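You operate a simulated robot arm through the tools that you are given. There is no shell and no other tool.

The job below is to be done with a simulated robot arm. You get a single attempt, and the scene is never put back.

TASK
Slide the band heater on the steel stub and cap the terminal post.
Fine: band heater down home first; then push the white terminal cap home. Let no part drop or roll away. Pinch, break and dent nothing; leave nothing switched on.

Only the result counts: the job must be done as asked and must still hold three seconds after the hand-in. Knocking over, shifting, dropping, spilling or breaking anything else fails it. A push-on lid holds only when it is set on centred and level and pressed home; a screw cap is set on level and turned clockwise until tight.

THE ROBOT
A 7-joint arm with a three-finger gripper, fixed in place. Base frame: the origin is on the floor under the middle of its stand, x ahead of it, y to its left, z up; the work surface is at about z = 0.85. Lengths are in m, angles in rad, forces in N, time in s.
It reaches about 1.342 m from its shoulder. Its first joint turns from -2.897 to 2.897 rad. Payload 2.69 kg.
The TCP is the grasp point between the finger pads, 0.03 m short of the fingertips. In the tool frame z runs along the fingers and y along their closing line. The gripper opens to 0.128 m; its body begins 0.117 m behind the TCP.
Orientation is that of the tool frame in the base frame, as a unit quaternion [x, y, z, w]. With the fingers straight down and closing along the base's y, the tool's x points along the base's -x, its y along +y and its z along -z.

THE INTERFACE
- The arm moves only by the tool move_arm. Its argument "increments" is text: rows parted by semicolons, each of 7 numbers parted by spaces: the shift along the base's x, y, z in units of 200 mm (1.0 is 200 mm), then the turn, a rotation vector about the base's x, y, z in units of 180 degrees (1.0 is 180 degrees), then the gripper command, from -1 (shut) to 1 (fully open), values between in proportion. In form: tx ty tz ax ay az grip; .... A call has 1 to 20 rows; each row is the pose to reach, as a shift and turn from the pose commanded when the call began. A call with a number of a shift or a turn outside -1 to 1 is refused whole. Rows are played at 5 a second. More than 0.05 m and 0.15 rad between two rows, or a gripper value outside its range, and nothing of the call is played. A pose out of reach is approached as far as the arm can. The call stops where the force on the tool passes 40 N (or 10 N more than at its start, if that is more) or the arm is blocked; 0.2 s more then pass. The fingers move at their own pace (about 0.127 m/s each) and stop on an object; they squeeze with about 39 N. The grip force told is the motor's: it shows also when the fingers shut on nothing. Time passes only in rows, and 0.2 s behind the last, so rows that repeat a pose let the fingers close. It gives the time, the measured TCP pose, the force on the tool (base axes), the opening and the grip force at its end, in the units of the frame above (readings bear some noise), with the torque about the TCP (base axes, N m) and any sound that the robot's microphone picked up.
- Cameras (640 x 400 px; columns grow to the right, rows downward): "scene" is fixed at [0.2203, -0.5007, 1.5974]; the picture's right is [0.64, -0.77, 0.00], its down [-0.55, -0.46, -0.70] and it looks along [0.53, 0.45, -0.72] (base axes); focal length 315 px, centre (320, 200). "wrist" rides on the gripper at [0.058, 0.054, -0.131] in the tool frame; the picture's right is [-0.68, 0.74, 0.00], its down [-0.62, -0.57, -0.55] and it looks along [-0.40, -0.37, 0.84] (tool axes); focal length 234 px, centre (320, 200). There is no depth. A picture from a camera that has moved, and an enlarged one, comes with that camera's place and axes in the base frame and with its lens.
- get_image(camera): a new picture of that camera. It takes no simulated time.
- lift_body(by): moves the trunk up (or, below 0, down) by that many m; the arm rides with it, the base frame stays. It gives what a move gives, with no picture.
- inspect(camera, box): a new picture of the part [left, top, right, bottom] of that camera's present view, enlarged. It takes no simulated time.
- job_done(): hands the job in; it is judged then, once.

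Places have to be worked out from the pictures, the camera data and where the tool is seen. Open the gripper and draw the arm clear of the work before you hand the job in, unless the task says otherwise.

The tools are called after "Emit:" as a command line: name --argument value ..., lists and objects as JSON in quotes. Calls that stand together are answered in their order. move_arm: Moves the arm, as the interface text tells. Its arguments: {"type":"object","properties":{"increments":{"type":"string"}},"required":["increments"]} The other tools are called the same way: lift_body (by) moves the trunk up or down; get_image (camera) takes a picture; inspect (camera, box) takes an enlarged picture of a part of a camera's view; job_done () hands the job in.

At the start:

```text
clock: 0.0
tcp_pos: [0.5892, -0.1213, 1.2322]
tool_rot: [0.0, 1.0, 0.0, 0.0]
contact_force: [0.1, -0.5, 0.3]
wrist_torque: [-0.02, 0.01, 0.0]
width: 0.128
gripper_force: 0.0
trunk travel left (down, up): [-0.15, 0.2]
```

scene: 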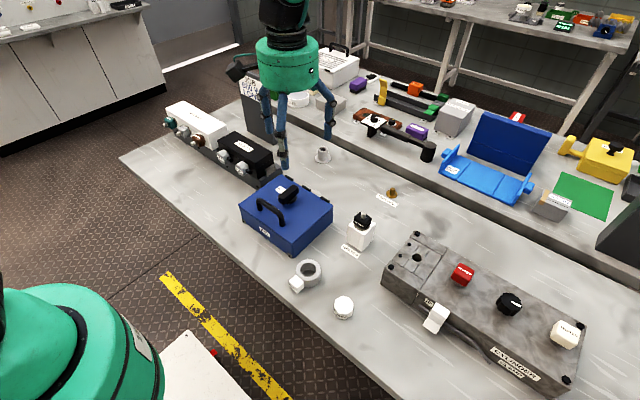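
wrist: 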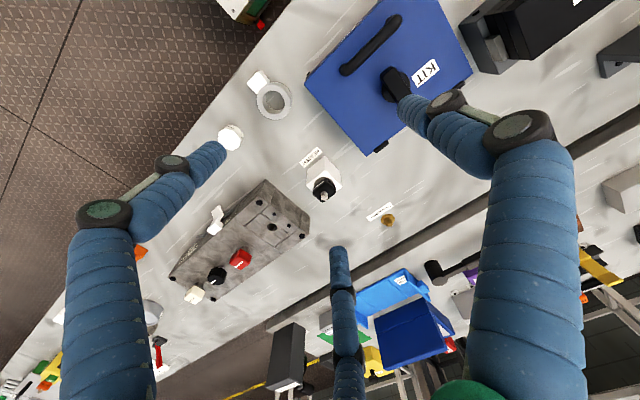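

I start by looking closer at the work area: the band heater seems to be the grey ring with a white box near pixel (305,275), and the white cap near (343,307). I need enlarged views to identify the stub and terminal post.

Emit:
inspect --camera "scene" --box '[270, 170, 430, 330]'

Emit:
inspect --camera "scene" --box '[370, 220, 600, 400]'

Emit:
inspect --camera "scene" --box '[150, 80, 350, 220]'

Emit:
inspect --camera "wrist" --box '[160, 60, 420, 320]'

```text
2.50 times, centred on (350, 250) of scene
camera zoom: at [0.2203, -0.5007, 1.5974], right [0.64, -0.77, 0.0], down [-0.55, -0.46, -0.7], along [0.53, 0.45, -0.72], focal length 788 px, centre (245, 75)
```

zoom: 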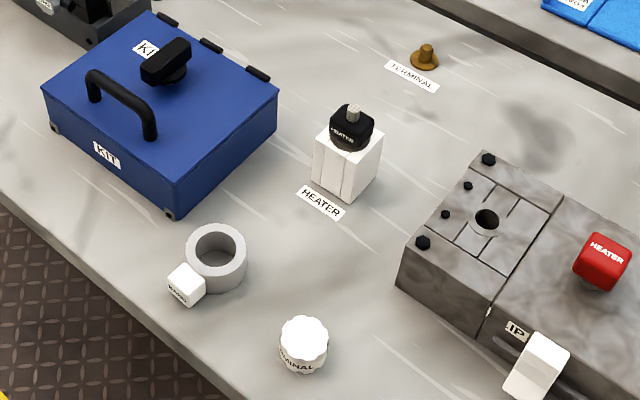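

```text
2.22 times, centred on (485, 310) of scene
camera zoom: at [0.2203, -0.5007, 1.5974], right [0.64, -0.77, 0.0], down [-0.55, -0.46, -0.7], along [0.53, 0.45, -0.72], focal length 701 px, centre (-47, -44)
```

zoom: 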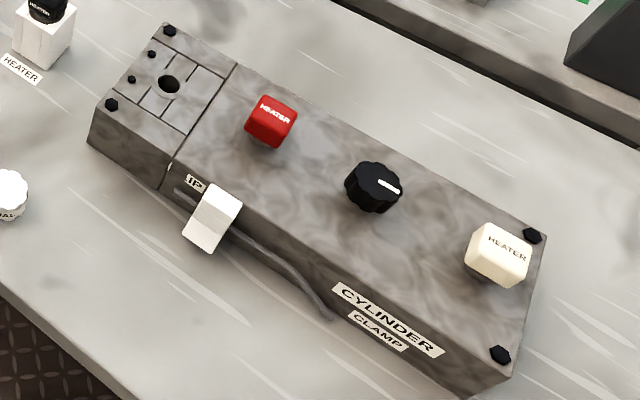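

```text
2.86 times, centred on (250, 150) of scene
camera zoom: at [0.2203, -0.5007, 1.5974], right [0.64, -0.77, 0.0], down [-0.55, -0.46, -0.7], along [0.53, 0.45, -0.72], focal length 901 px, centre (520, 343)
```

zoom: 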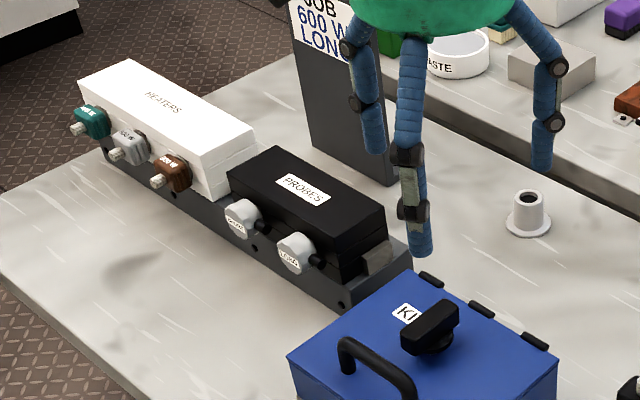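

```text
1.54 times, centred on (290, 190) of wrist
camera zoom: at [0.5316, -0.0675, 1.3613], right [0.68, 0.74, 0.0], down [0.62, -0.57, 0.55], along [0.4, -0.37, -0.84], focal length 360 px, centre (366, 215)
```

zoom: 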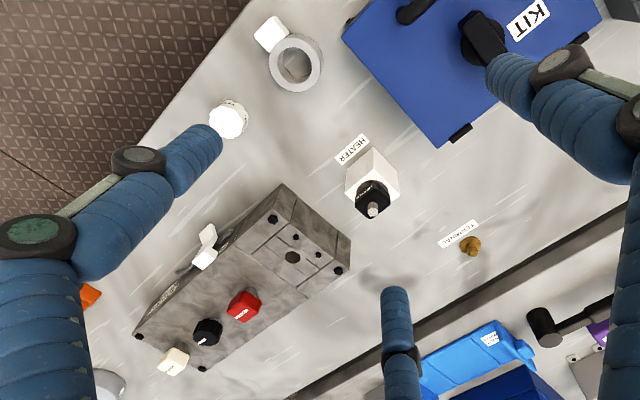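

The brass post labelled TERMINAL and the white cap labelled TERMINAL look like a pair. The ring with a box is probably the band heater. I look closer at the sign, the possible stub, and other items.

Emit:
inspect --camera "scene" --box '[290, 130, 370, 180]'

Emit:
inspect --camera "scene" --box '[225, 70, 305, 150]'

Emit:
inspect --camera "scene" --box '[280, 250, 370, 330]'

Emit:
inspect --camera "scene" --box '[340, 170, 430, 260]'

Emit:
inspect --camera "scene" --box '[300, 50, 640, 250]'

```text
8.00 times, centred on (330, 155) of scene
camera zoom: at [0.2203, -0.5007, 1.5974], right [0.64, -0.77, 0.0], down [-0.55, -0.46, -0.7], along [0.53, 0.45, -0.72], focal length 2522 px, centre (240, 560)
```

zoom: 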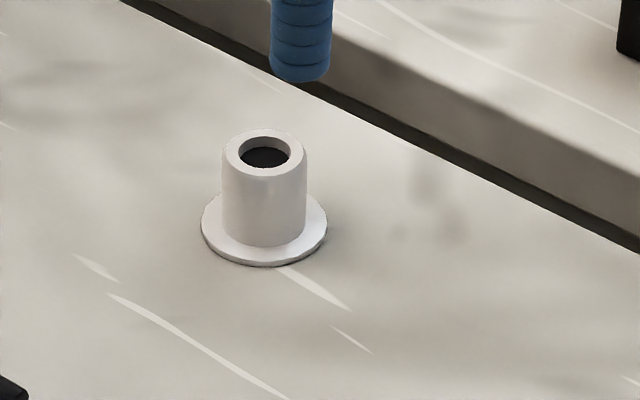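

```text
5.00 times, centred on (265, 110) of scene
camera zoom: at [0.2203, -0.5007, 1.5974], right [0.64, -0.77, 0.0], down [-0.55, -0.46, -0.7], along [0.53, 0.45, -0.72], focal length 1576 px, centre (595, 650)
```

zoom: 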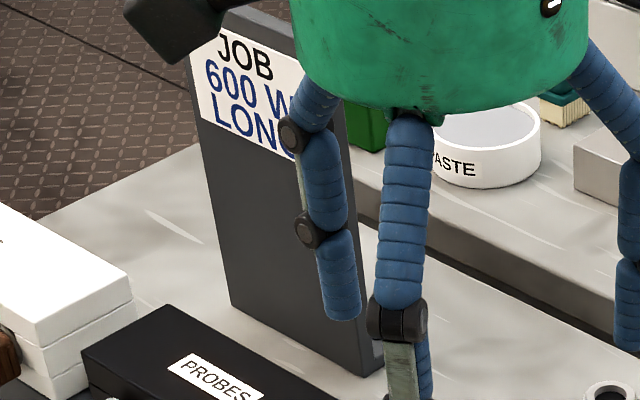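

```text
5.00 times, centred on (325, 290) of scene
camera zoom: at [0.2203, -0.5007, 1.5974], right [0.64, -0.77, 0.0], down [-0.55, -0.46, -0.7], along [0.53, 0.45, -0.72], focal length 1576 px, centre (295, -250)
```

zoom: 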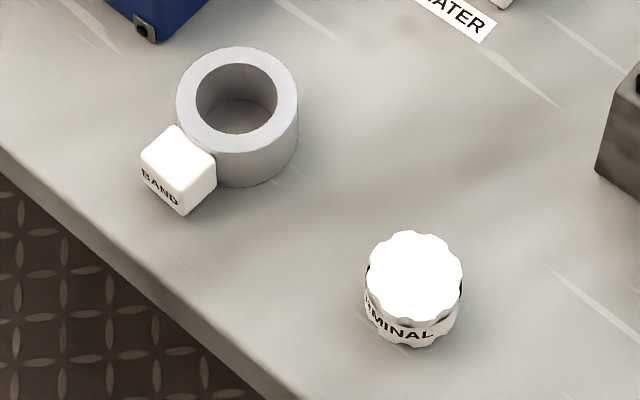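

```text
4.44 times, centred on (385, 215) of scene
camera zoom: at [0.2203, -0.5007, 1.5974], right [0.64, -0.77, 0.0], down [-0.55, -0.46, -0.7], along [0.53, 0.45, -0.72], focal length 1401 px, centre (31, 133)
```

zoom: 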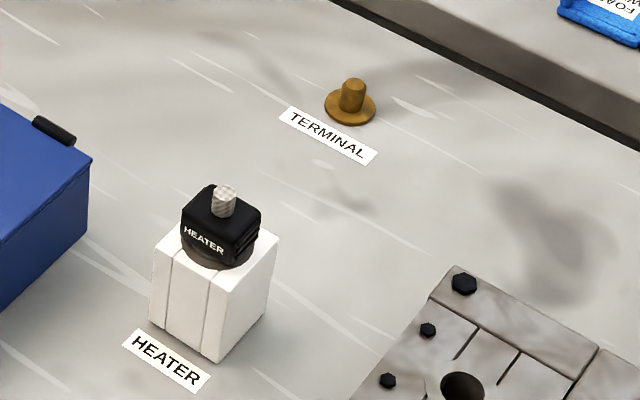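

```text
1.88 times, centred on (470, 150) of scene
camera zoom: at [0.2203, -0.5007, 1.5974], right [0.64, -0.77, 0.0], down [-0.55, -0.46, -0.7], along [0.53, 0.45, -0.72], focal length 593 px, centre (38, 294)
```

zoom: 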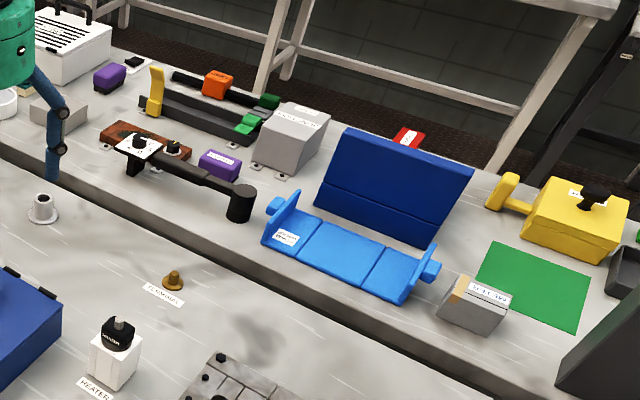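

The scene reads clearly: the ring with the "BAND" box sits at about (0.535, -0.201), with its top near z 0.888. The hollow grey stub with a flange is at about (0.947, 0.088). The cap is at about (0.521, -0.325) and the brass post at about (0.945, -0.210). The three fingers look spaced 120° apart, so I turn the tool +30° to leave the box (on the -x side) between two fingers, and move above the ring for a closer look.

Emit:
move_arm --increments "-0.045 -0.066 -0.15 0 0 0.028 1; -0.09 -0.132 -0.3 0 0 0.056 1; -0.135 -0.198 -0.45 0 0 0.083 1; -0.18 -0.264 -0.6 0 0 0.111 1; -0.225 -0.33 -0.75 0 0 0.139 1; -0.2735 -0.397 -0.86 0 0 0.1667 1; -0.2735 -0.397 -0.86 0 0 0.1667 1"

Emit:
get_image --camera "wrist"

Emit:
get_image --camera "scene"

```text
clock: 1.6
tcp_pos: [0.5346, -0.1997, 1.0599]
tool_rot: [-0.259, 0.966, 0.0, 0.0]
contact_force: [0.1, 0.5, 0.0]
wrist_torque: [0.01, 0.01, 0.0]
width: 0.128
gripper_force: 0.1
trunk travel left (down, up): [-0.15, 0.2]
```

```text
taken
camera wrist: at [0.458, -0.1821, 1.1897], right [0.22, 0.98, 0.0], down [0.82, -0.18, 0.55], along [0.54, -0.12, -0.84], focal length 234 px, centre (320, 200)
```

wrist: 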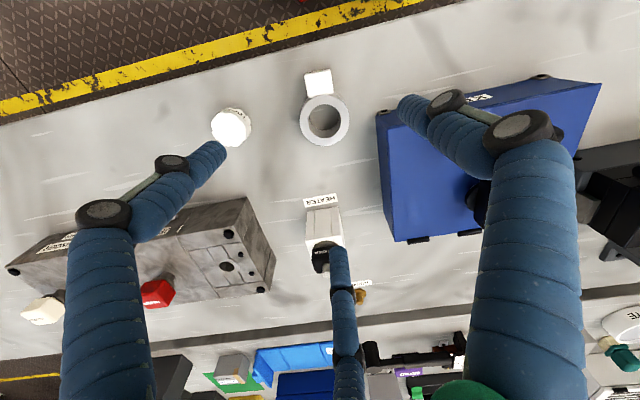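

```text
taken
```

scene: 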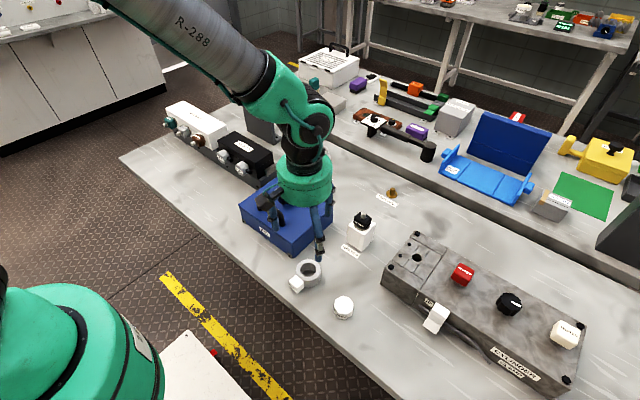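

The ring appears near pixel (324,120) of the wrist view; I enlarge it to refine its centre and check the finger clearances to the blue toolbox.

Emit:
inspect --camera "wrist" --box '[270, 60, 390, 160]'

Emit:
inspect --camera "wrist" --box '[190, 80, 290, 170]'

Emit:
inspect --camera "scene" --box '[240, 170, 380, 310]'

```text
4.00 times, centred on (330, 110) of wrist
camera zoom: at [0.458, -0.1821, 1.1897], right [0.22, 0.98, 0.0], down [0.82, -0.18, 0.55], along [0.54, -0.12, -0.84], focal length 937 px, centre (280, 560)
```

zoom: 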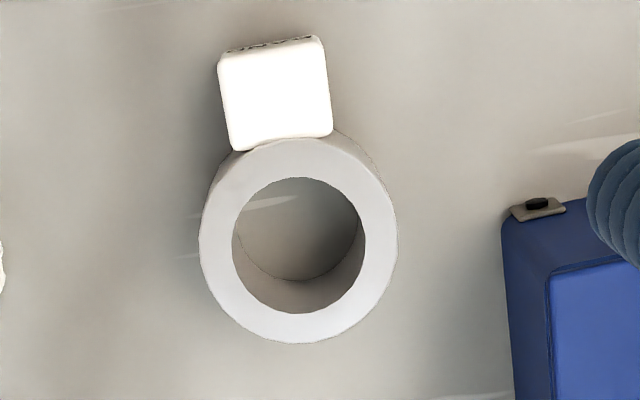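

```text
4.44 times, centred on (240, 125) of wrist
camera zoom: at [0.458, -0.1821, 1.1897], right [0.22, 0.98, 0.0], down [0.82, -0.18, 0.55], along [0.54, -0.12, -0.84], focal length 1041 px, centre (676, 533)
```

zoom: 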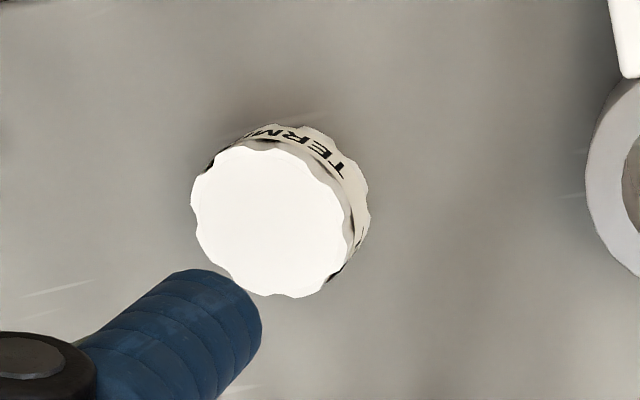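

```text
2.86 times, centred on (310, 240) of scene
camera zoom: at [0.2203, -0.5007, 1.5974], right [0.64, -0.77, 0.0], down [-0.55, -0.46, -0.7], along [0.53, 0.45, -0.72], focal length 901 px, centre (349, 86)
```

zoom: 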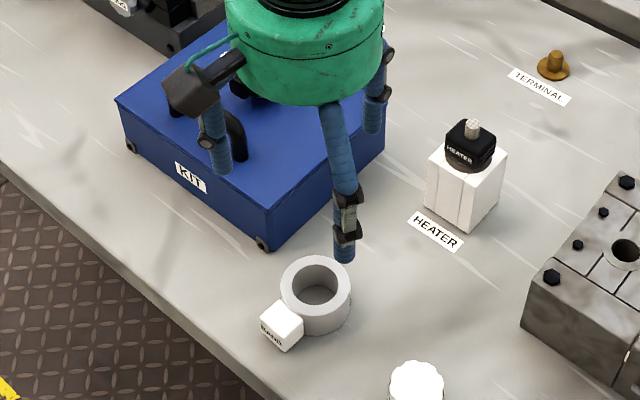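

The wrist view puts the ring centre near (0.5355, -0.194), and refining the scene camera's axes gives about (0.5365, -0.197). Before going down, I partly close the fingers in free air to see how they converge.

Emit:
move_arm --increments "0 0 0 0 0 0 0.1; 0 0 0 0 0 0 0.1; 0 0 0 0 0 0 0.1; 0 0 0 0 0 0 0.1"

Emit:
get_image --camera "wrist"

Emit:
inspect --camera "scene" --box '[240, 170, 380, 310]'

```text
clock: 2.6
tcp_pos: [0.5331, -0.1986, 1.0587]
tool_rot: [-0.259, 0.966, 0.001, 0.0]
contact_force: [-0.1, 0.3, 1.0]
wrist_torque: [0.01, -0.03, 0.02]
width: 0.0706
gripper_force: 0.1
trunk travel left (down, up): [-0.15, 0.2]
```

```text
taken
camera wrist: at [0.458, -0.1816, 1.19], right [0.22, 0.98, 0.0], down [0.82, -0.18, 0.55], along [0.54, -0.12, -0.84], focal length 234 px, centre (320, 200)
```

wrist: 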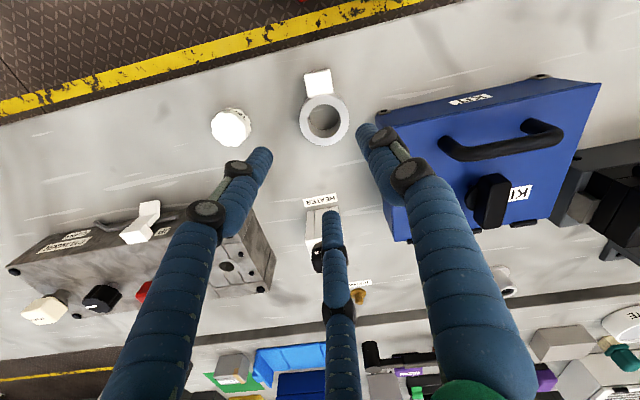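

```text
2.86 times, centred on (310, 240) of scene
camera zoom: at [0.2203, -0.5007, 1.5974], right [0.64, -0.77, 0.0], down [-0.55, -0.46, -0.7], along [0.53, 0.45, -0.72], focal length 901 px, centre (349, 86)
```

zoom: 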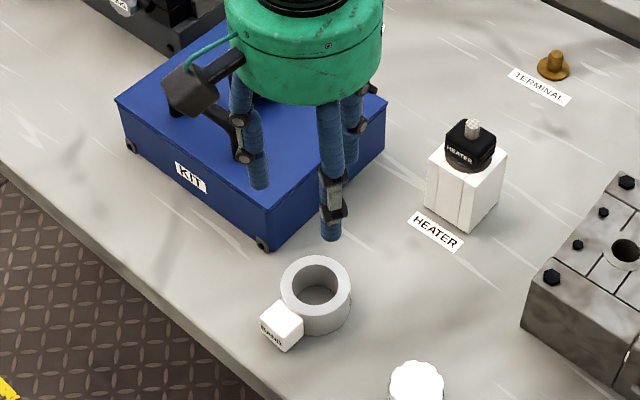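

The fingers converge centrically, at 0°, 120° and 240° in the base frame, and their centre appears where the lens data says it should. The ring is about 6.5 mm toward +y of the TCP, so I reopen, correct for that, and go down to z≈0.96 to look again.

Emit:
move_arm --increments "0 0.0325 0 0 0 0 1; 0 0.0325 -0.15 0 0 0 1; 0 0.0325 -0.3 0 0 0 1; 0 0.0325 -0.45 0 0 0 1; 0 0.0325 -0.5 0 0 0 1; 0 0.0325 -0.5 0 0 0 1"

Emit:
get_image --camera "wrist"

Emit:
inspect --camera "scene" --box '[240, 170, 380, 310]'

```text
clock: 4.0
tcp_pos: [0.5336, -0.1944, 0.96]
tool_rot: [-0.259, 0.966, 0.0, 0.0]
contact_force: [0.2, -0.4, -0.1]
wrist_torque: [0.01, 0.02, 0.04]
width: 0.1276
gripper_force: 0.1
trunk travel left (down, up): [-0.15, 0.2]
```

```text
taken
camera wrist: at [0.4571, -0.1773, 1.0902], right [0.22, 0.98, 0.0], down [0.82, -0.18, 0.55], along [0.54, -0.12, -0.84], focal length 234 px, centre (320, 200)
```

wrist: 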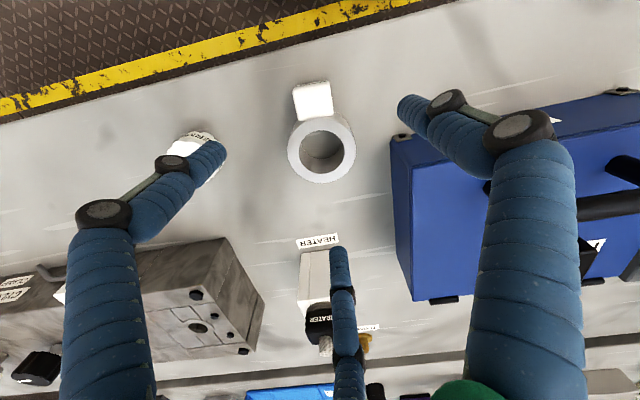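

```text
2.86 times, centred on (310, 240) of scene
camera zoom: at [0.2203, -0.5007, 1.5974], right [0.64, -0.77, 0.0], down [-0.55, -0.46, -0.7], along [0.53, 0.45, -0.72], focal length 901 px, centre (349, 86)
```

zoom: 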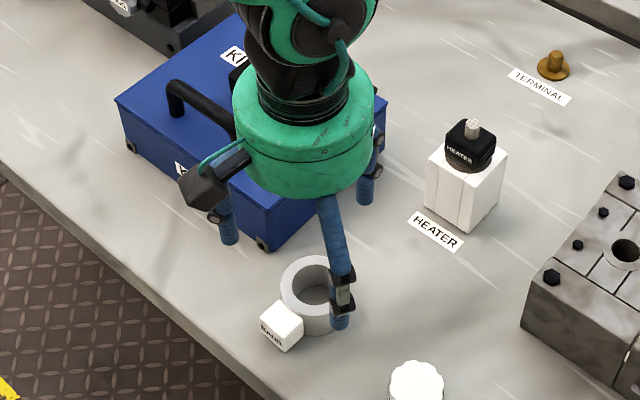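

The view is now closer. I enlarge the ring to measure its remaining offset from the tool axis.

Emit:
inspect --camera "wrist" --box '[270, 70, 370, 190]'

Emit:
inspect --camera "wrist" --box '[150, 60, 450, 260]'

```text
3.33 times, centred on (320, 130) of wrist
camera zoom: at [0.4571, -0.1773, 1.0902], right [0.22, 0.98, 0.0], down [0.82, -0.18, 0.55], along [0.54, -0.12, -0.84], focal length 781 px, centre (320, 433)
```

zoom: 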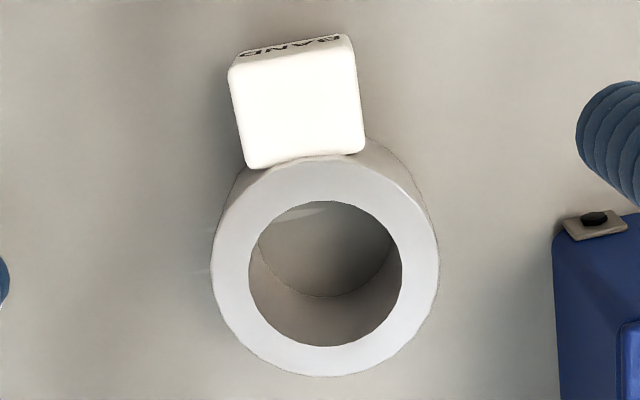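

```text
2.00 times, centred on (300, 160) of wrist
camera zoom: at [0.4571, -0.1773, 1.0902], right [0.22, 0.98, 0.0], down [0.82, -0.18, 0.55], along [0.54, -0.12, -0.84], focal length 468 px, centre (360, 280)
```

zoom: 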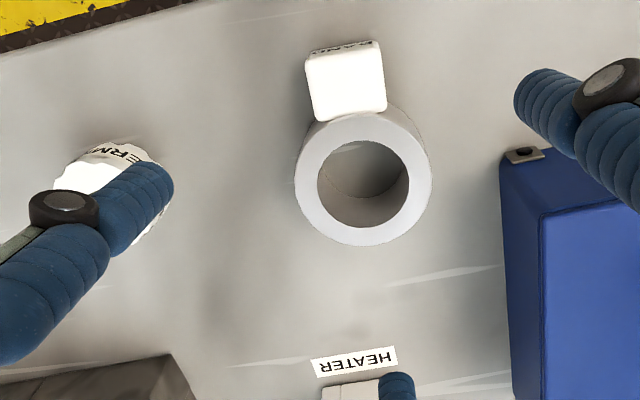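

The ring centre is about 2 mm in +x and 1.5 mm in +y from the tool axis. I correct that and lower the open fingers around the ring to TCP z≈0.885, with the tips just above the table.

Emit:
move_arm --increments "0.01 0.0075 -0.05 0 0 0 1; 0.01 0.0075 -0.15 0 0 0 1; 0.01 0.0075 -0.25 0 0 0 1; 0.01 0.0075 -0.33 0 0 0 1; 0.01 0.0075 -0.376 0 0 0 1; 0.01 0.0075 -0.376 0 0 0 1"

Emit:
get_image --camera "wrist"

Emit:
inspect --camera "scene" --box '[250, 210, 370, 310]'

```text
clock: 5.4
tcp_pos: [0.5373, -0.1921, 0.8836]
tool_rot: [-0.258, 0.966, 0.0, 0.0]
contact_force: [0.0, 0.0, -0.3]
wrist_torque: [0.01, -0.01, -0.02]
width: 0.1276
gripper_force: 0.1
trunk travel left (down, up): [-0.15, 0.2]
```

```text
taken
camera wrist: at [0.4607, -0.1747, 1.0147], right [0.22, 0.98, 0.0], down [0.82, -0.18, 0.55], along [0.54, -0.12, -0.84], focal length 234 px, centre (320, 200)
```

wrist: 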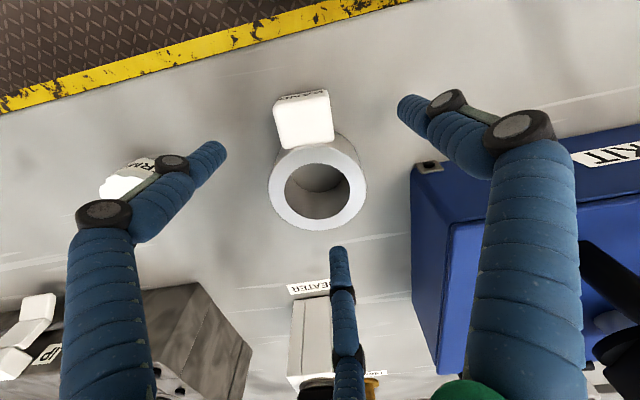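

```text
4.00 times, centred on (310, 260) of scene
camera zoom: at [0.2203, -0.5007, 1.5974], right [0.64, -0.77, 0.0], down [-0.55, -0.46, -0.7], along [0.53, 0.45, -0.72], focal length 1261 px, centre (360, -40)
```

zoom: 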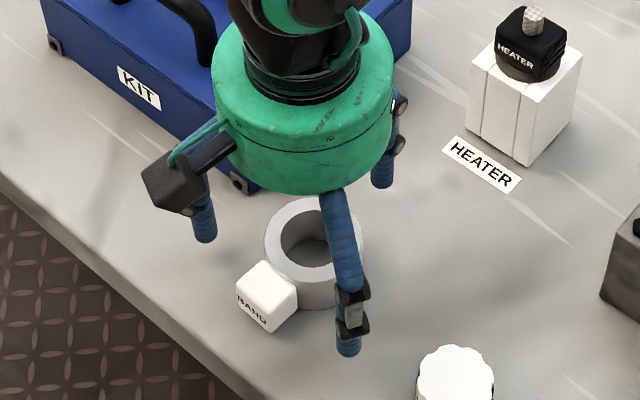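

The fingers surround the ring with free gaps and no force reads on the tool. I enlarge to check the centring before closing.

Emit:
inspect --camera "wrist" --box '[250, 80, 390, 240]'

```text
2.50 times, centred on (320, 160) of wrist
camera zoom: at [0.4607, -0.1747, 1.0147], right [0.22, 0.98, 0.0], down [0.82, -0.18, 0.55], along [0.54, -0.12, -0.84], focal length 585 px, centre (320, 300)
```

zoom: 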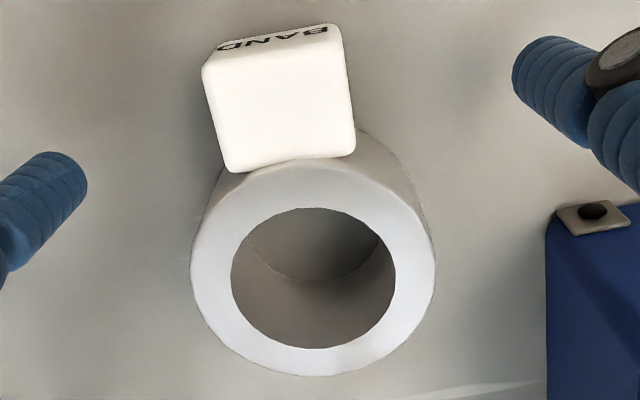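

The ring centre is within about 1–2 mm of the tool axis, and the box sits midway between two fingers. I close the gripper and let it settle.

Emit:
move_arm --increments "0 0 0 0 0 0 0.3; 0 0 0 0 0 0 -0.2; 0 0 0 0 0 0 -1; 0 0 0 0 0 0 -1; 0 0 0 0 0 0 -1; 0 0 0 0 0 0 -1"

Emit:
get_image --camera "wrist"

Emit:
inspect --camera "scene" --box '[250, 210, 370, 310]'

```text
clock: 6.8
tcp_pos: [0.5363, -0.1923, 0.8823]
tool_rot: [-0.259, 0.966, 0.0, 0.0]
contact_force: [-1.0, 0.6, 0.5]
wrist_torque: [0.04, -0.02, 0.01]
width: 0.0618
gripper_force: 39.0
trunk travel left (down, up): [-0.15, 0.2]
```

```text
taken
camera wrist: at [0.4606, -0.1747, 1.0148], right [0.22, 0.98, 0.0], down [0.82, -0.18, 0.55], along [0.54, -0.12, -0.84], focal length 234 px, centre (320, 200)
```

wrist: 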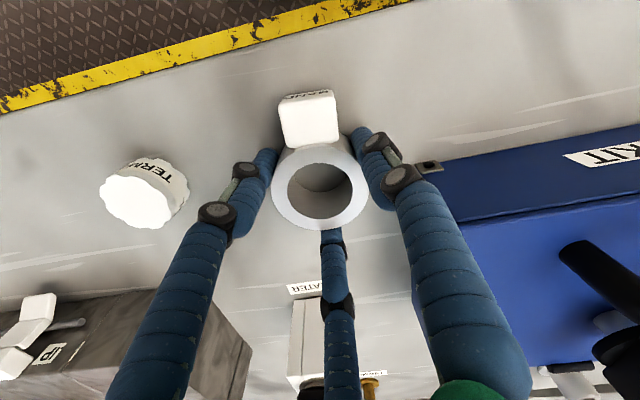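

```text
4.00 times, centred on (310, 260) of scene
camera zoom: at [0.2203, -0.5007, 1.5974], right [0.64, -0.77, 0.0], down [-0.55, -0.46, -0.7], along [0.53, 0.45, -0.72], focal length 1261 px, centre (360, -40)
```

zoom: 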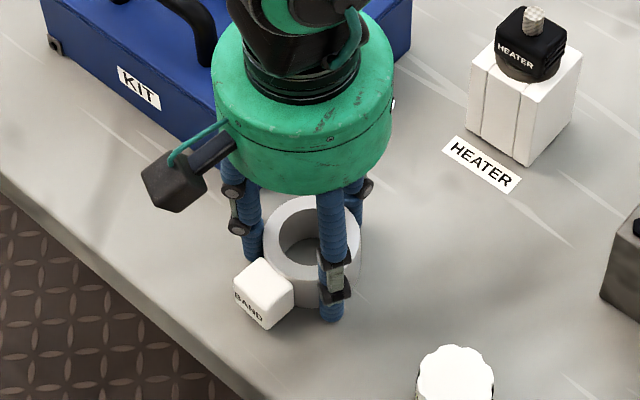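

The ring is gripped, with opening 0.0618 and grip force 39 N. I measure where the centred ring now appears, to calibrate the wrist camera.

Emit:
inspect --camera "wrist" --box '[250, 80, 390, 240]'

```text
2.50 times, centred on (320, 160) of wrist
camera zoom: at [0.4606, -0.1747, 1.0148], right [0.22, 0.98, 0.0], down [0.82, -0.18, 0.55], along [0.54, -0.12, -0.84], focal length 585 px, centre (320, 300)
```

zoom: 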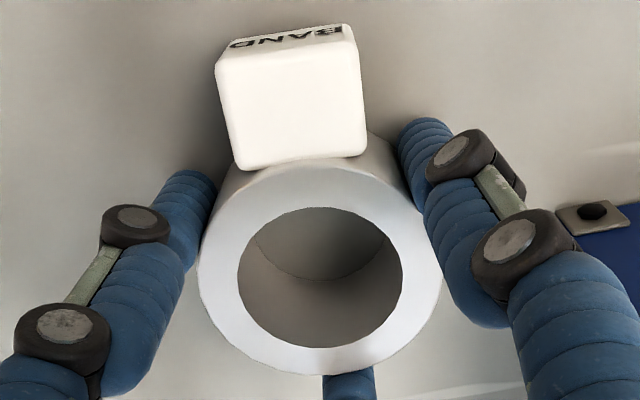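

The ring now sits exactly on the tool axis (column 320), its top at z≈0.886, which confirms the camera model. I lift it straight up to z≈1.08 and check the hold.

Emit:
move_arm --increments "0 0 0.05 0 0 0 -1; 0 0 0.2 0 0 0 -1; 0 0 0.4 0 0 0 -1; 0 0 0.6 0 0 0 -1; 0 0 0.8 0 0 0 -1; 0 0 0.975 0 0 0 -1; 0 0 0.975 0 0 0 -1"

Emit:
get_image --camera "scene"

Emit:
get_image --camera "wrist"

```text
clock: 8.4
tcp_pos: [0.5363, -0.1931, 1.0794]
tool_rot: [-0.259, 0.966, 0.0, -0.001]
contact_force: [-0.1, -0.1, -2.1]
wrist_torque: [-0.01, -0.07, 0.02]
width: 0.0621
gripper_force: 39.1
trunk travel left (down, up): [-0.15, 0.2]
```

```text
taken
```

scene: 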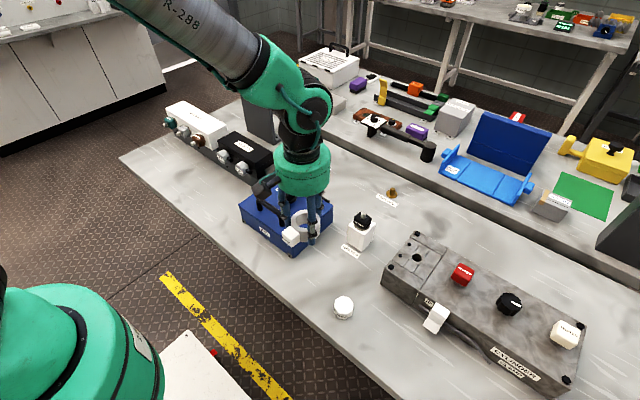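

```text
taken
camera wrist: at [0.4603, -0.1753, 1.21], right [0.22, 0.98, 0.0], down [0.82, -0.18, 0.55], along [0.54, -0.12, -0.84], focal length 234 px, centre (320, 200)
```

wrist: 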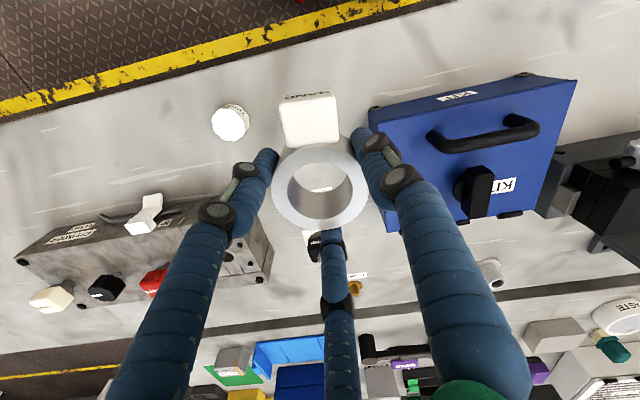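

The ring is held firmly, with a weight of about 2 N. I carry it at z≈1.08 toward the stub in two stages, well above the toolbox and heater block.

Emit:
move_arm --increments "0.17 0.08 0 0 0 0 -1; 0.34 0.16 0 0 0 0 -1; 0.51 0.24 0 0 0 0 -1; 0.68 0.32 0 0 0 0 -1; 0.85 0.40 0 0 0 0 -1; 1.0 0.48 0 0 0 0 -1"

Emit:
move_arm --increments "0.17 0.08 0 0 0 0 -1; 0.34 0.16 0 0 0 0 -1; 0.51 0.24 0 0 0 0 -1; 0.68 0.32 0 0 0 0 -1; 0.85 0.40 0 0 0 0 -1; 1.0 0.5 -0.05 0 0 0 -1; 1.0 0.5 -0.15 0 0 0 -1; 1.0 0.5 -0.15 0 0 0 -1"

Emit:
get_image --camera "wrist"

Emit:
get_image --camera "scene"

```text
clock: 9.8
tcp_pos: [0.7354, -0.0988, 1.0791]
tool_rot: [-0.259, 0.966, 0.001, 0.0]
contact_force: [-0.8, -0.5, -2.2]
wrist_torque: [-0.01, -0.05, 0.01]
width: 0.0618
gripper_force: 39.0
trunk travel left (down, up): [-0.15, 0.2]
```

```text
clock: 11.6
tcp_pos: [0.9364, 0.0037, 1.048]
tool_rot: [-0.259, 0.966, 0.0, 0.0]
contact_force: [-0.9, -0.4, -2.2]
wrist_torque: [-0.01, -0.04, 0.02]
width: 0.0615
gripper_force: 39.2
trunk travel left (down, up): [-0.15, 0.2]
```

```text
taken
camera wrist: at [0.8606, 0.0208, 1.1789], right [0.22, 0.98, 0.0], down [0.82, -0.18, 0.55], along [0.54, -0.12, -0.84], focal length 234 px, centre (320, 200)
```

wrist: 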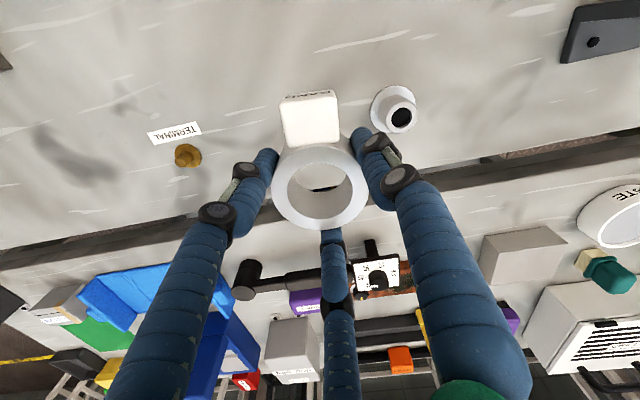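

```text
taken
```

scene: 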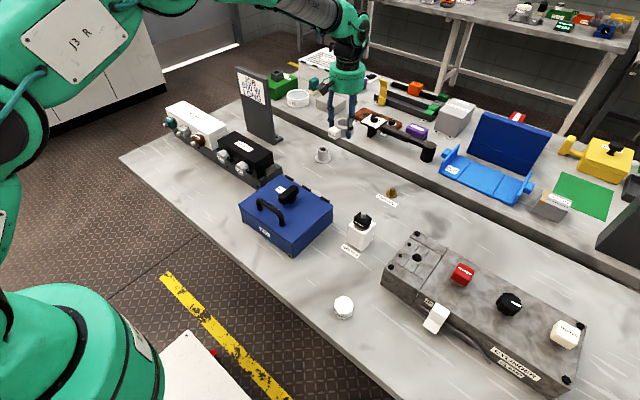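

Both the stub and the post are visible in the wrist view, and I enlarge each to locate it precisely.

Emit:
inspect --camera "wrist" --box '[360, 75, 430, 145]'

Emit:
inspect --camera "wrist" --box '[150, 115, 220, 185]'

Emit:
inspect --camera "wrist" --box '[250, 80, 390, 240]'

```text
5.71 times, centred on (395, 110) of wrist
camera zoom: at [0.8606, 0.0208, 1.1789], right [0.22, 0.98, 0.0], down [0.82, -0.18, 0.55], along [0.54, -0.12, -0.84], focal length 1338 px, centre (-109, 714)
```

zoom: 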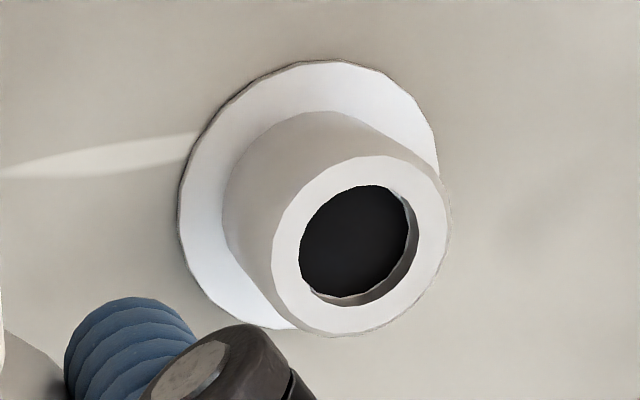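

```text
5.71 times, centred on (185, 150) of wrist
camera zoom: at [0.8606, 0.0208, 1.1789], right [0.22, 0.98, 0.0], down [0.82, -0.18, 0.55], along [0.54, -0.12, -0.84], focal length 1338 px, centre (1091, 486)
```

zoom: 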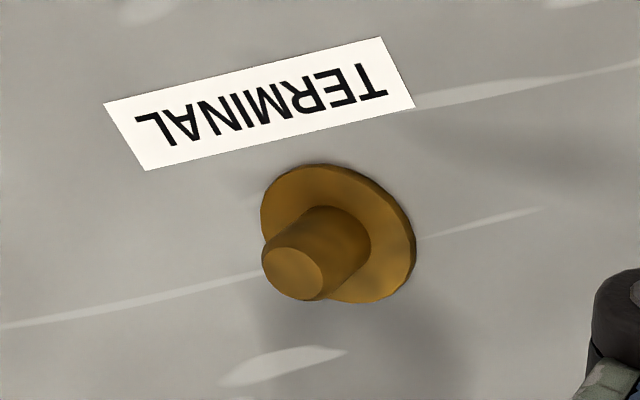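

```text
2.50 times, centred on (320, 160) of wrist
camera zoom: at [0.8606, 0.0208, 1.1789], right [0.22, 0.98, 0.0], down [0.82, -0.18, 0.55], along [0.54, -0.12, -0.84], focal length 585 px, centre (320, 300)
```

zoom: 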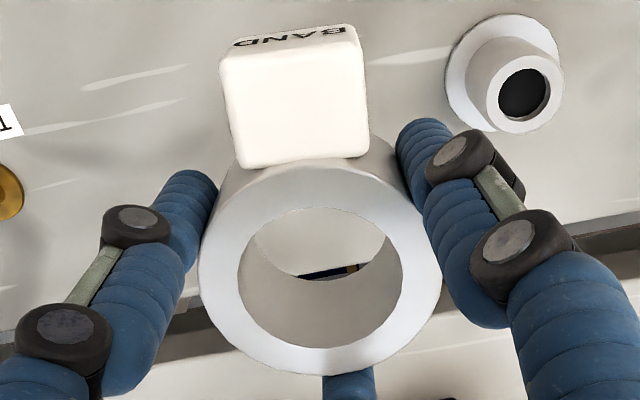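

The readings put the stub at (0.950, 0.100) with its top at z≈0.896, and the post at (0.950, -0.200) with its top at z≈0.877. I move over the stub and lower until the ring's bottom is about 2 cm above it, then check the alignment.

Emit:
move_arm --increments "0.0225 0.16 0 0 0 0 -1; 0.045 0.32 0 0 0 0 -1; 0.0675 0.485 0 0 0 0 -1; 0.0675 0.485 -0.15 0 0 0 -1; 0.0675 0.485 -0.3 0 0 0 -1; 0.0675 0.485 -0.48 0 0 0 -1; 0.0675 0.485 -0.48 0 0 0 -1; 0.0675 0.485 -0.48 0 0 0 -1"

Emit:
inspect --camera "scene" --box '[285, 90, 365, 170]'

Emit:
inspect --camera "wrist" --box '[250, 80, 390, 240]'

```text
clock: 13.4
tcp_pos: [0.9475, 0.1008, 0.9542]
tool_rot: [-0.259, 0.966, -0.001, 0.0]
contact_force: [-0.4, -0.5, -1.4]
wrist_torque: [-0.02, -0.01, -0.02]
width: 0.0614
gripper_force: 39.3
trunk travel left (down, up): [-0.15, 0.2]
```

```text
5.00 times, centred on (325, 130) of scene
camera zoom: at [0.2203, -0.5007, 1.5974], right [0.64, -0.77, 0.0], down [-0.55, -0.46, -0.7], along [0.53, 0.45, -0.72], focal length 1576 px, centre (295, 550)
```

zoom: 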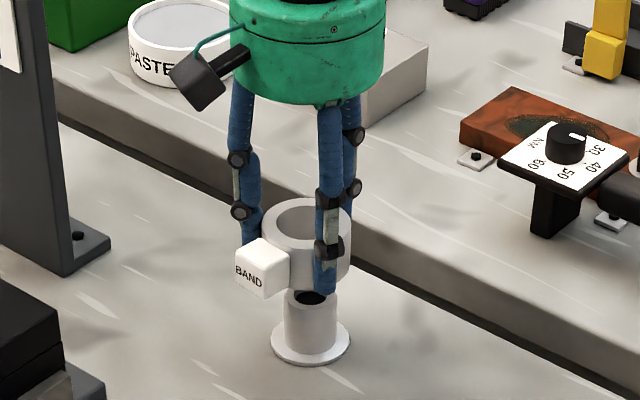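

```text
2.50 times, centred on (320, 160) of wrist
camera zoom: at [0.8718, 0.1198, 1.0858], right [0.22, 0.98, 0.0], down [0.82, -0.18, 0.55], along [0.54, -0.12, -0.84], focal length 585 px, centre (320, 300)
```

zoom: 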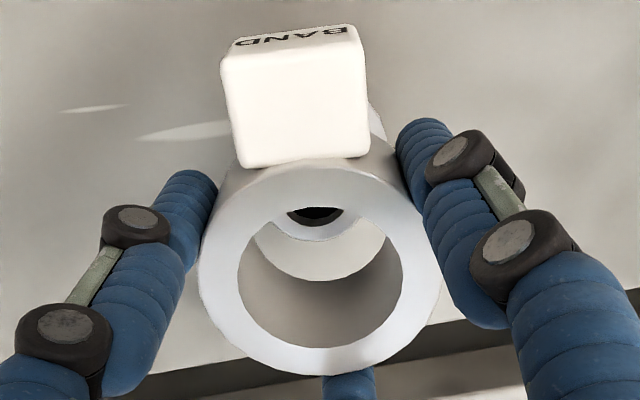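

The ring is nearly over the stub but seems 1–3 mm toward +y/-x. I enlarge both views further to measure that.

Emit:
inspect --camera "scene" --box '[310, 125, 360, 165]'

Emit:
inspect --camera "wrist" --box '[290, 155, 350, 200]'

```text
10.00 times, centred on (335, 145) of scene
camera zoom: at [0.2203, -0.5007, 1.5974], right [0.64, -0.77, 0.0], down [-0.55, -0.46, -0.7], along [0.53, 0.45, -0.72], focal length 3152 px, centre (170, 750)
```

zoom: 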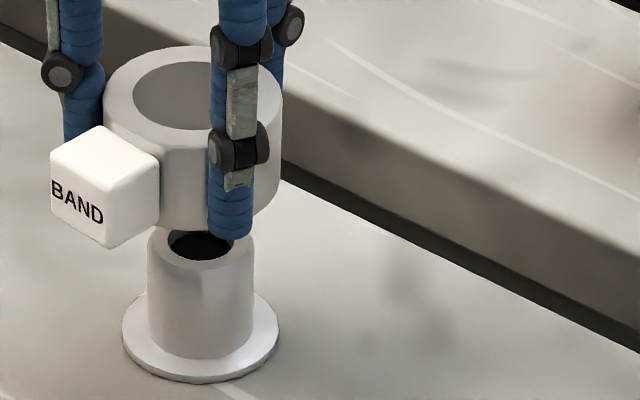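

```text
8.89 times, centred on (320, 178) of wrist
camera zoom: at [0.8718, 0.1198, 1.0858], right [0.22, 0.98, 0.0], down [0.82, -0.18, 0.55], along [0.54, -0.12, -0.84], focal length 2082 px, centre (320, 400)
```

zoom: 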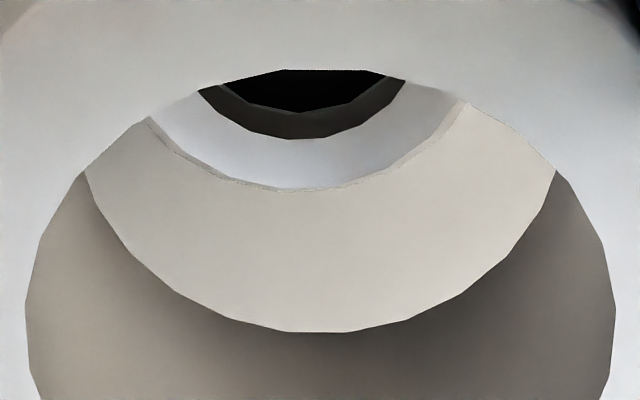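

The wrist view shows the stub about 1.9 mm in -R (mostly -y) of the ring axis, and the scene view shows the ring about 3 mm to the left of the stub. I shift by about (+1.7, -2.2) mm and check again.

Emit:
move_arm --increments "0.0085 -0.011 0 0 0 0 -1; 0.0085 -0.011 -0.02 0 0 0 -1; 0.0085 -0.011 -0.04 0 0 0 -1; 0.0085 -0.011 -0.04 0 0 0 -1"

Emit:
inspect --camera "scene" --box '[310, 125, 360, 165]'

Emit:
inspect --camera "wrist" --box '[290, 155, 350, 200]'

```text
clock: 14.4
tcp_pos: [0.9504, 0.0985, 0.9449]
tool_rot: [-0.259, 0.966, 0.0, -0.001]
contact_force: [1.3, 0.2, -0.7]
wrist_torque: [-0.02, 0.02, -0.01]
width: 0.0618
gripper_force: 39.4
trunk travel left (down, up): [-0.15, 0.2]
```

```text
10.00 times, centred on (335, 145) of scene
camera zoom: at [0.2203, -0.5007, 1.5974], right [0.64, -0.77, 0.0], down [-0.55, -0.46, -0.7], along [0.53, 0.45, -0.72], focal length 3152 px, centre (170, 750)
```

zoom: 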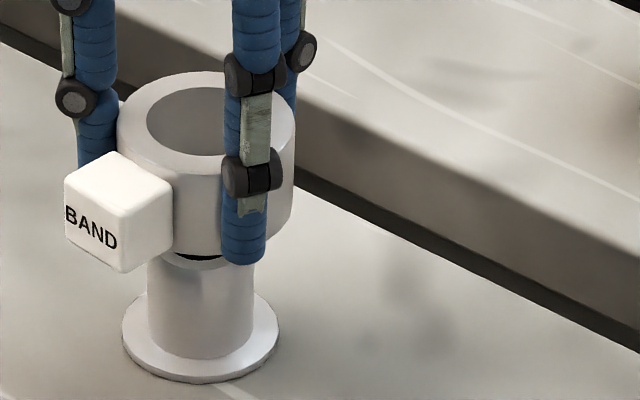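

```text
8.89 times, centred on (320, 178) of wrist
camera zoom: at [0.8741, 0.1155, 1.0758], right [0.22, 0.98, 0.0], down [0.82, -0.18, 0.55], along [0.54, -0.12, -0.84], focal length 2082 px, centre (320, 400)
```

zoom: 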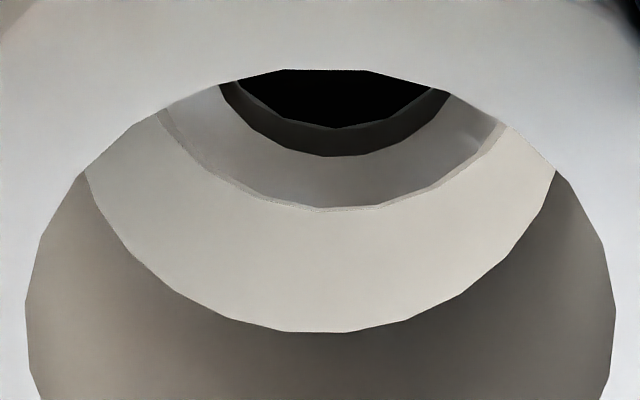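

I overshot slightly: both views now agree that the ring is about (+0.9, -1.3) mm off the stub axis. I make that small correction, staying above the stub, and check once more.

Emit:
move_arm --increments "-0.005 0.0065 0 0 0 0 -1; -0.005 0.0065 0 0 0 0 -1; -0.005 0.0065 0 0 0 0 -1"

Emit:
inspect --camera "scene" --box '[310, 125, 360, 165]'

Emit:
inspect --camera "wrist" --box '[290, 155, 350, 200]'

```text
clock: 15.2
tcp_pos: [0.9492, 0.1001, 0.9443]
tool_rot: [-0.26, 0.966, 0.0, 0.001]
contact_force: [0.1, -0.8, -1.7]
wrist_torque: [-0.01, -0.02, -0.01]
width: 0.0615
gripper_force: 39.4
trunk travel left (down, up): [-0.15, 0.2]
```

```text
10.00 times, centred on (335, 145) of scene
camera zoom: at [0.2203, -0.5007, 1.5974], right [0.64, -0.77, 0.0], down [-0.55, -0.46, -0.7], along [0.53, 0.45, -0.72], focal length 3152 px, centre (170, 750)
```

zoom: 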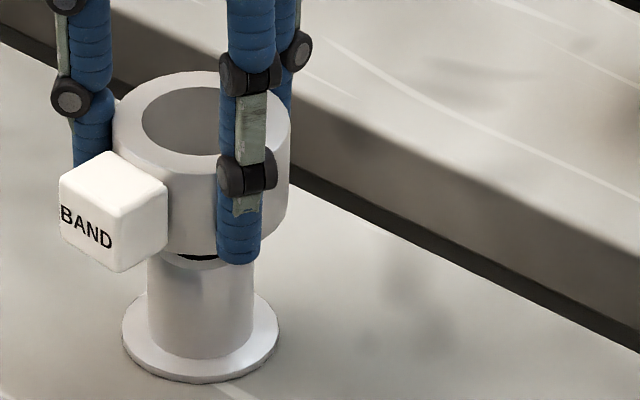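

```text
8.89 times, centred on (320, 178) of wrist
camera zoom: at [0.8733, 0.117, 1.0756], right [0.22, 0.98, 0.0], down [0.82, -0.18, 0.55], along [0.54, -0.12, -0.84], focal length 2082 px, centre (320, 400)
```

zoom: 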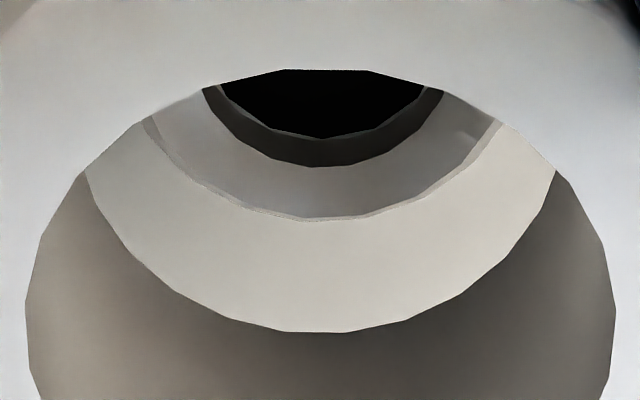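

The ring and stub are now coaxial to within about 0.5 mm in both views. I lower slowly so the ring starts over the stub, watching the force.

Emit:
move_arm --increments "0 0 -0.03 0 0 0 -1; 0 0 -0.05 0 0 0 -1; 0 0 -0.07 0 0 0 -1; 0 0 -0.085 0 0 0 -1; 0 0 -0.1 0 0 0 -1; 0 0 -0.115 0 0 0 -1; 0 0 -0.13 0 0 0 -1; 0 0 -0.13 0 0 0 -1"

Emit:
inspect --camera "scene" --box '[310, 125, 360, 165]'

Emit:
inspect --camera "wrist" --box '[290, 155, 350, 200]'

```text
clock: 17.0
tcp_pos: [0.9502, 0.0982, 0.9185]
tool_rot: [-0.259, 0.966, 0.0, 0.0]
contact_force: [0.8, 0.3, -1.5]
wrist_torque: [0.01, -0.01, 0.01]
width: 0.0612
gripper_force: 39.0
trunk travel left (down, up): [-0.15, 0.2]
```

```text
10.00 times, centred on (335, 145) of scene
camera zoom: at [0.2203, -0.5007, 1.5974], right [0.64, -0.77, 0.0], down [-0.55, -0.46, -0.7], along [0.53, 0.45, -0.72], focal length 3152 px, centre (170, 750)
```

zoom: 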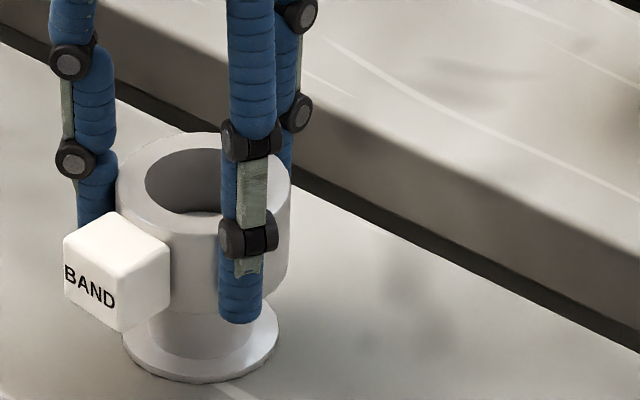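

```text
8.89 times, centred on (320, 178) of wrist
camera zoom: at [0.874, 0.1163, 1.0491], right [0.22, 0.98, 0.0], down [0.82, -0.18, 0.55], along [0.54, -0.12, -0.84], focal length 2082 px, centre (320, 400)
```

zoom: 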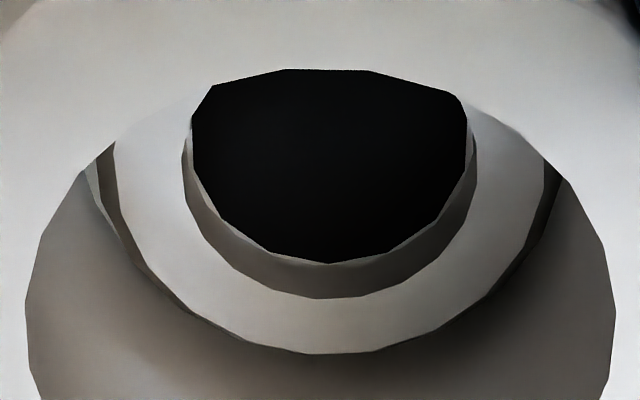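

The ring has passed over the stub's top with no contact force. I continue down slowly toward the flange, watching for the seating force.

Emit:
move_arm --increments "0 0.0025 -0.02 0 0 0 -1; 0 0.0025 -0.04 0 0 0 -1; 0 0.0025 -0.06 0 0 0 -1; 0 0.0025 -0.08 0 0 0 -1; 0 0.0025 -0.1 0 0 0 -1; 0 0.0025 -0.12 0 0 0 -1; 0 0.0025 -0.13 0 0 0 -1; 0 0.0025 -0.14 0 0 0 -1; 0 0.0025 -0.14 0 0 0 -1"

Emit:
inspect --camera "scene" --box '[310, 125, 360, 165]'

Emit:
inspect --camera "wrist" --box '[250, 80, 390, 240]'

```text
clock: 19.0
tcp_pos: [0.9507, 0.0998, 0.8902]
tool_rot: [-0.259, 0.966, 0.001, 0.0]
contact_force: [-3.9, -0.7, 1.9]
wrist_torque: [-0.09, 0.15, 0.07]
width: 0.0616
gripper_force: 38.5
trunk travel left (down, up): [-0.15, 0.2]
```

```text
10.00 times, centred on (335, 145) of scene
camera zoom: at [0.2203, -0.5007, 1.5974], right [0.64, -0.77, 0.0], down [-0.55, -0.46, -0.7], along [0.53, 0.45, -0.72], focal length 3152 px, centre (170, 750)
```

zoom: 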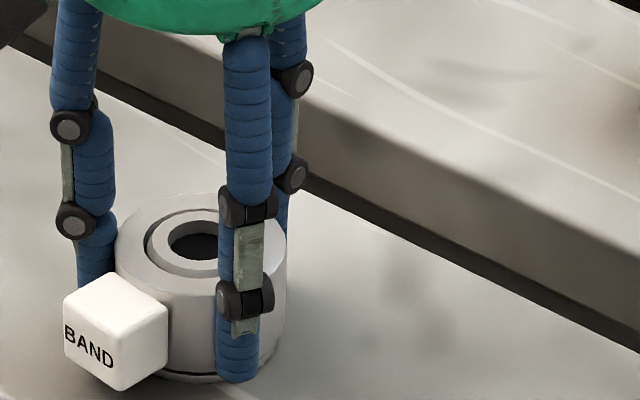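

```text
2.50 times, centred on (320, 160) of wrist
camera zoom: at [0.8741, 0.1172, 1.0213], right [0.22, 0.98, 0.0], down [0.82, -0.18, 0.55], along [0.54, -0.12, -0.84], focal length 585 px, centre (320, 300)
```

zoom: 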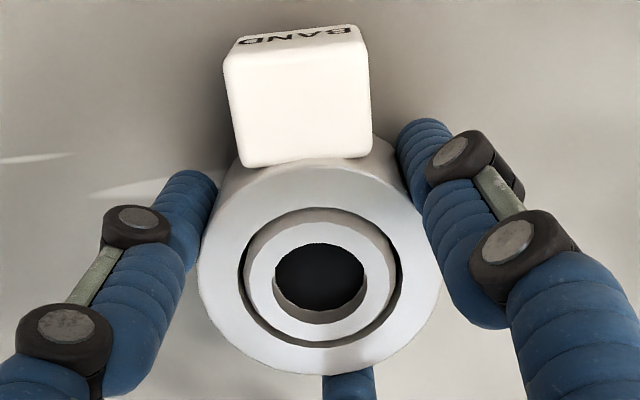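

The ring is nearly seated, with light contact building. I press down in 1 mm steps to find the hard stop at the flange.

Emit:
move_arm --increments "0 0 -0.005 0 0 0 -1; 0 0 -0.01 0 0 0 -1; 0 0 -0.015 0 0 0 -1; 0 0 -0.015 0 0 0 -1"

Emit:
inspect --camera "scene" --box '[310, 125, 360, 165]'

```text
clock: 20.0
tcp_pos: [0.9505, 0.0987, 0.8874]
tool_rot: [-0.26, 0.966, 0.0, 0.0]
contact_force: [-2.9, -1.4, 6.5]
wrist_torque: [0.1, 0.17, 0.17]
width: 0.0611
gripper_force: 38.8
trunk travel left (down, up): [-0.15, 0.2]
```

```text
10.00 times, centred on (335, 145) of scene
camera zoom: at [0.2203, -0.5007, 1.5974], right [0.64, -0.77, 0.0], down [-0.55, -0.46, -0.7], along [0.53, 0.45, -0.72], focal length 3152 px, centre (170, 750)
```

zoom: 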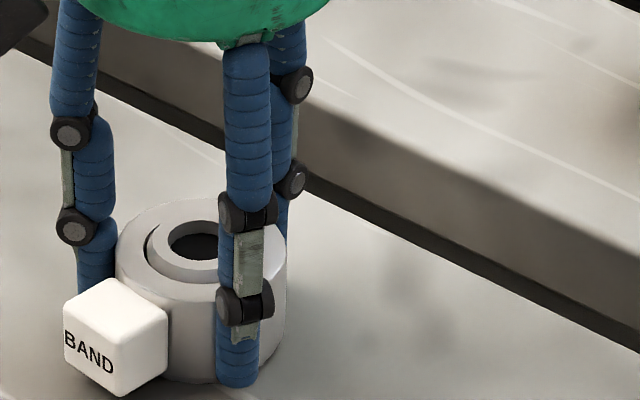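

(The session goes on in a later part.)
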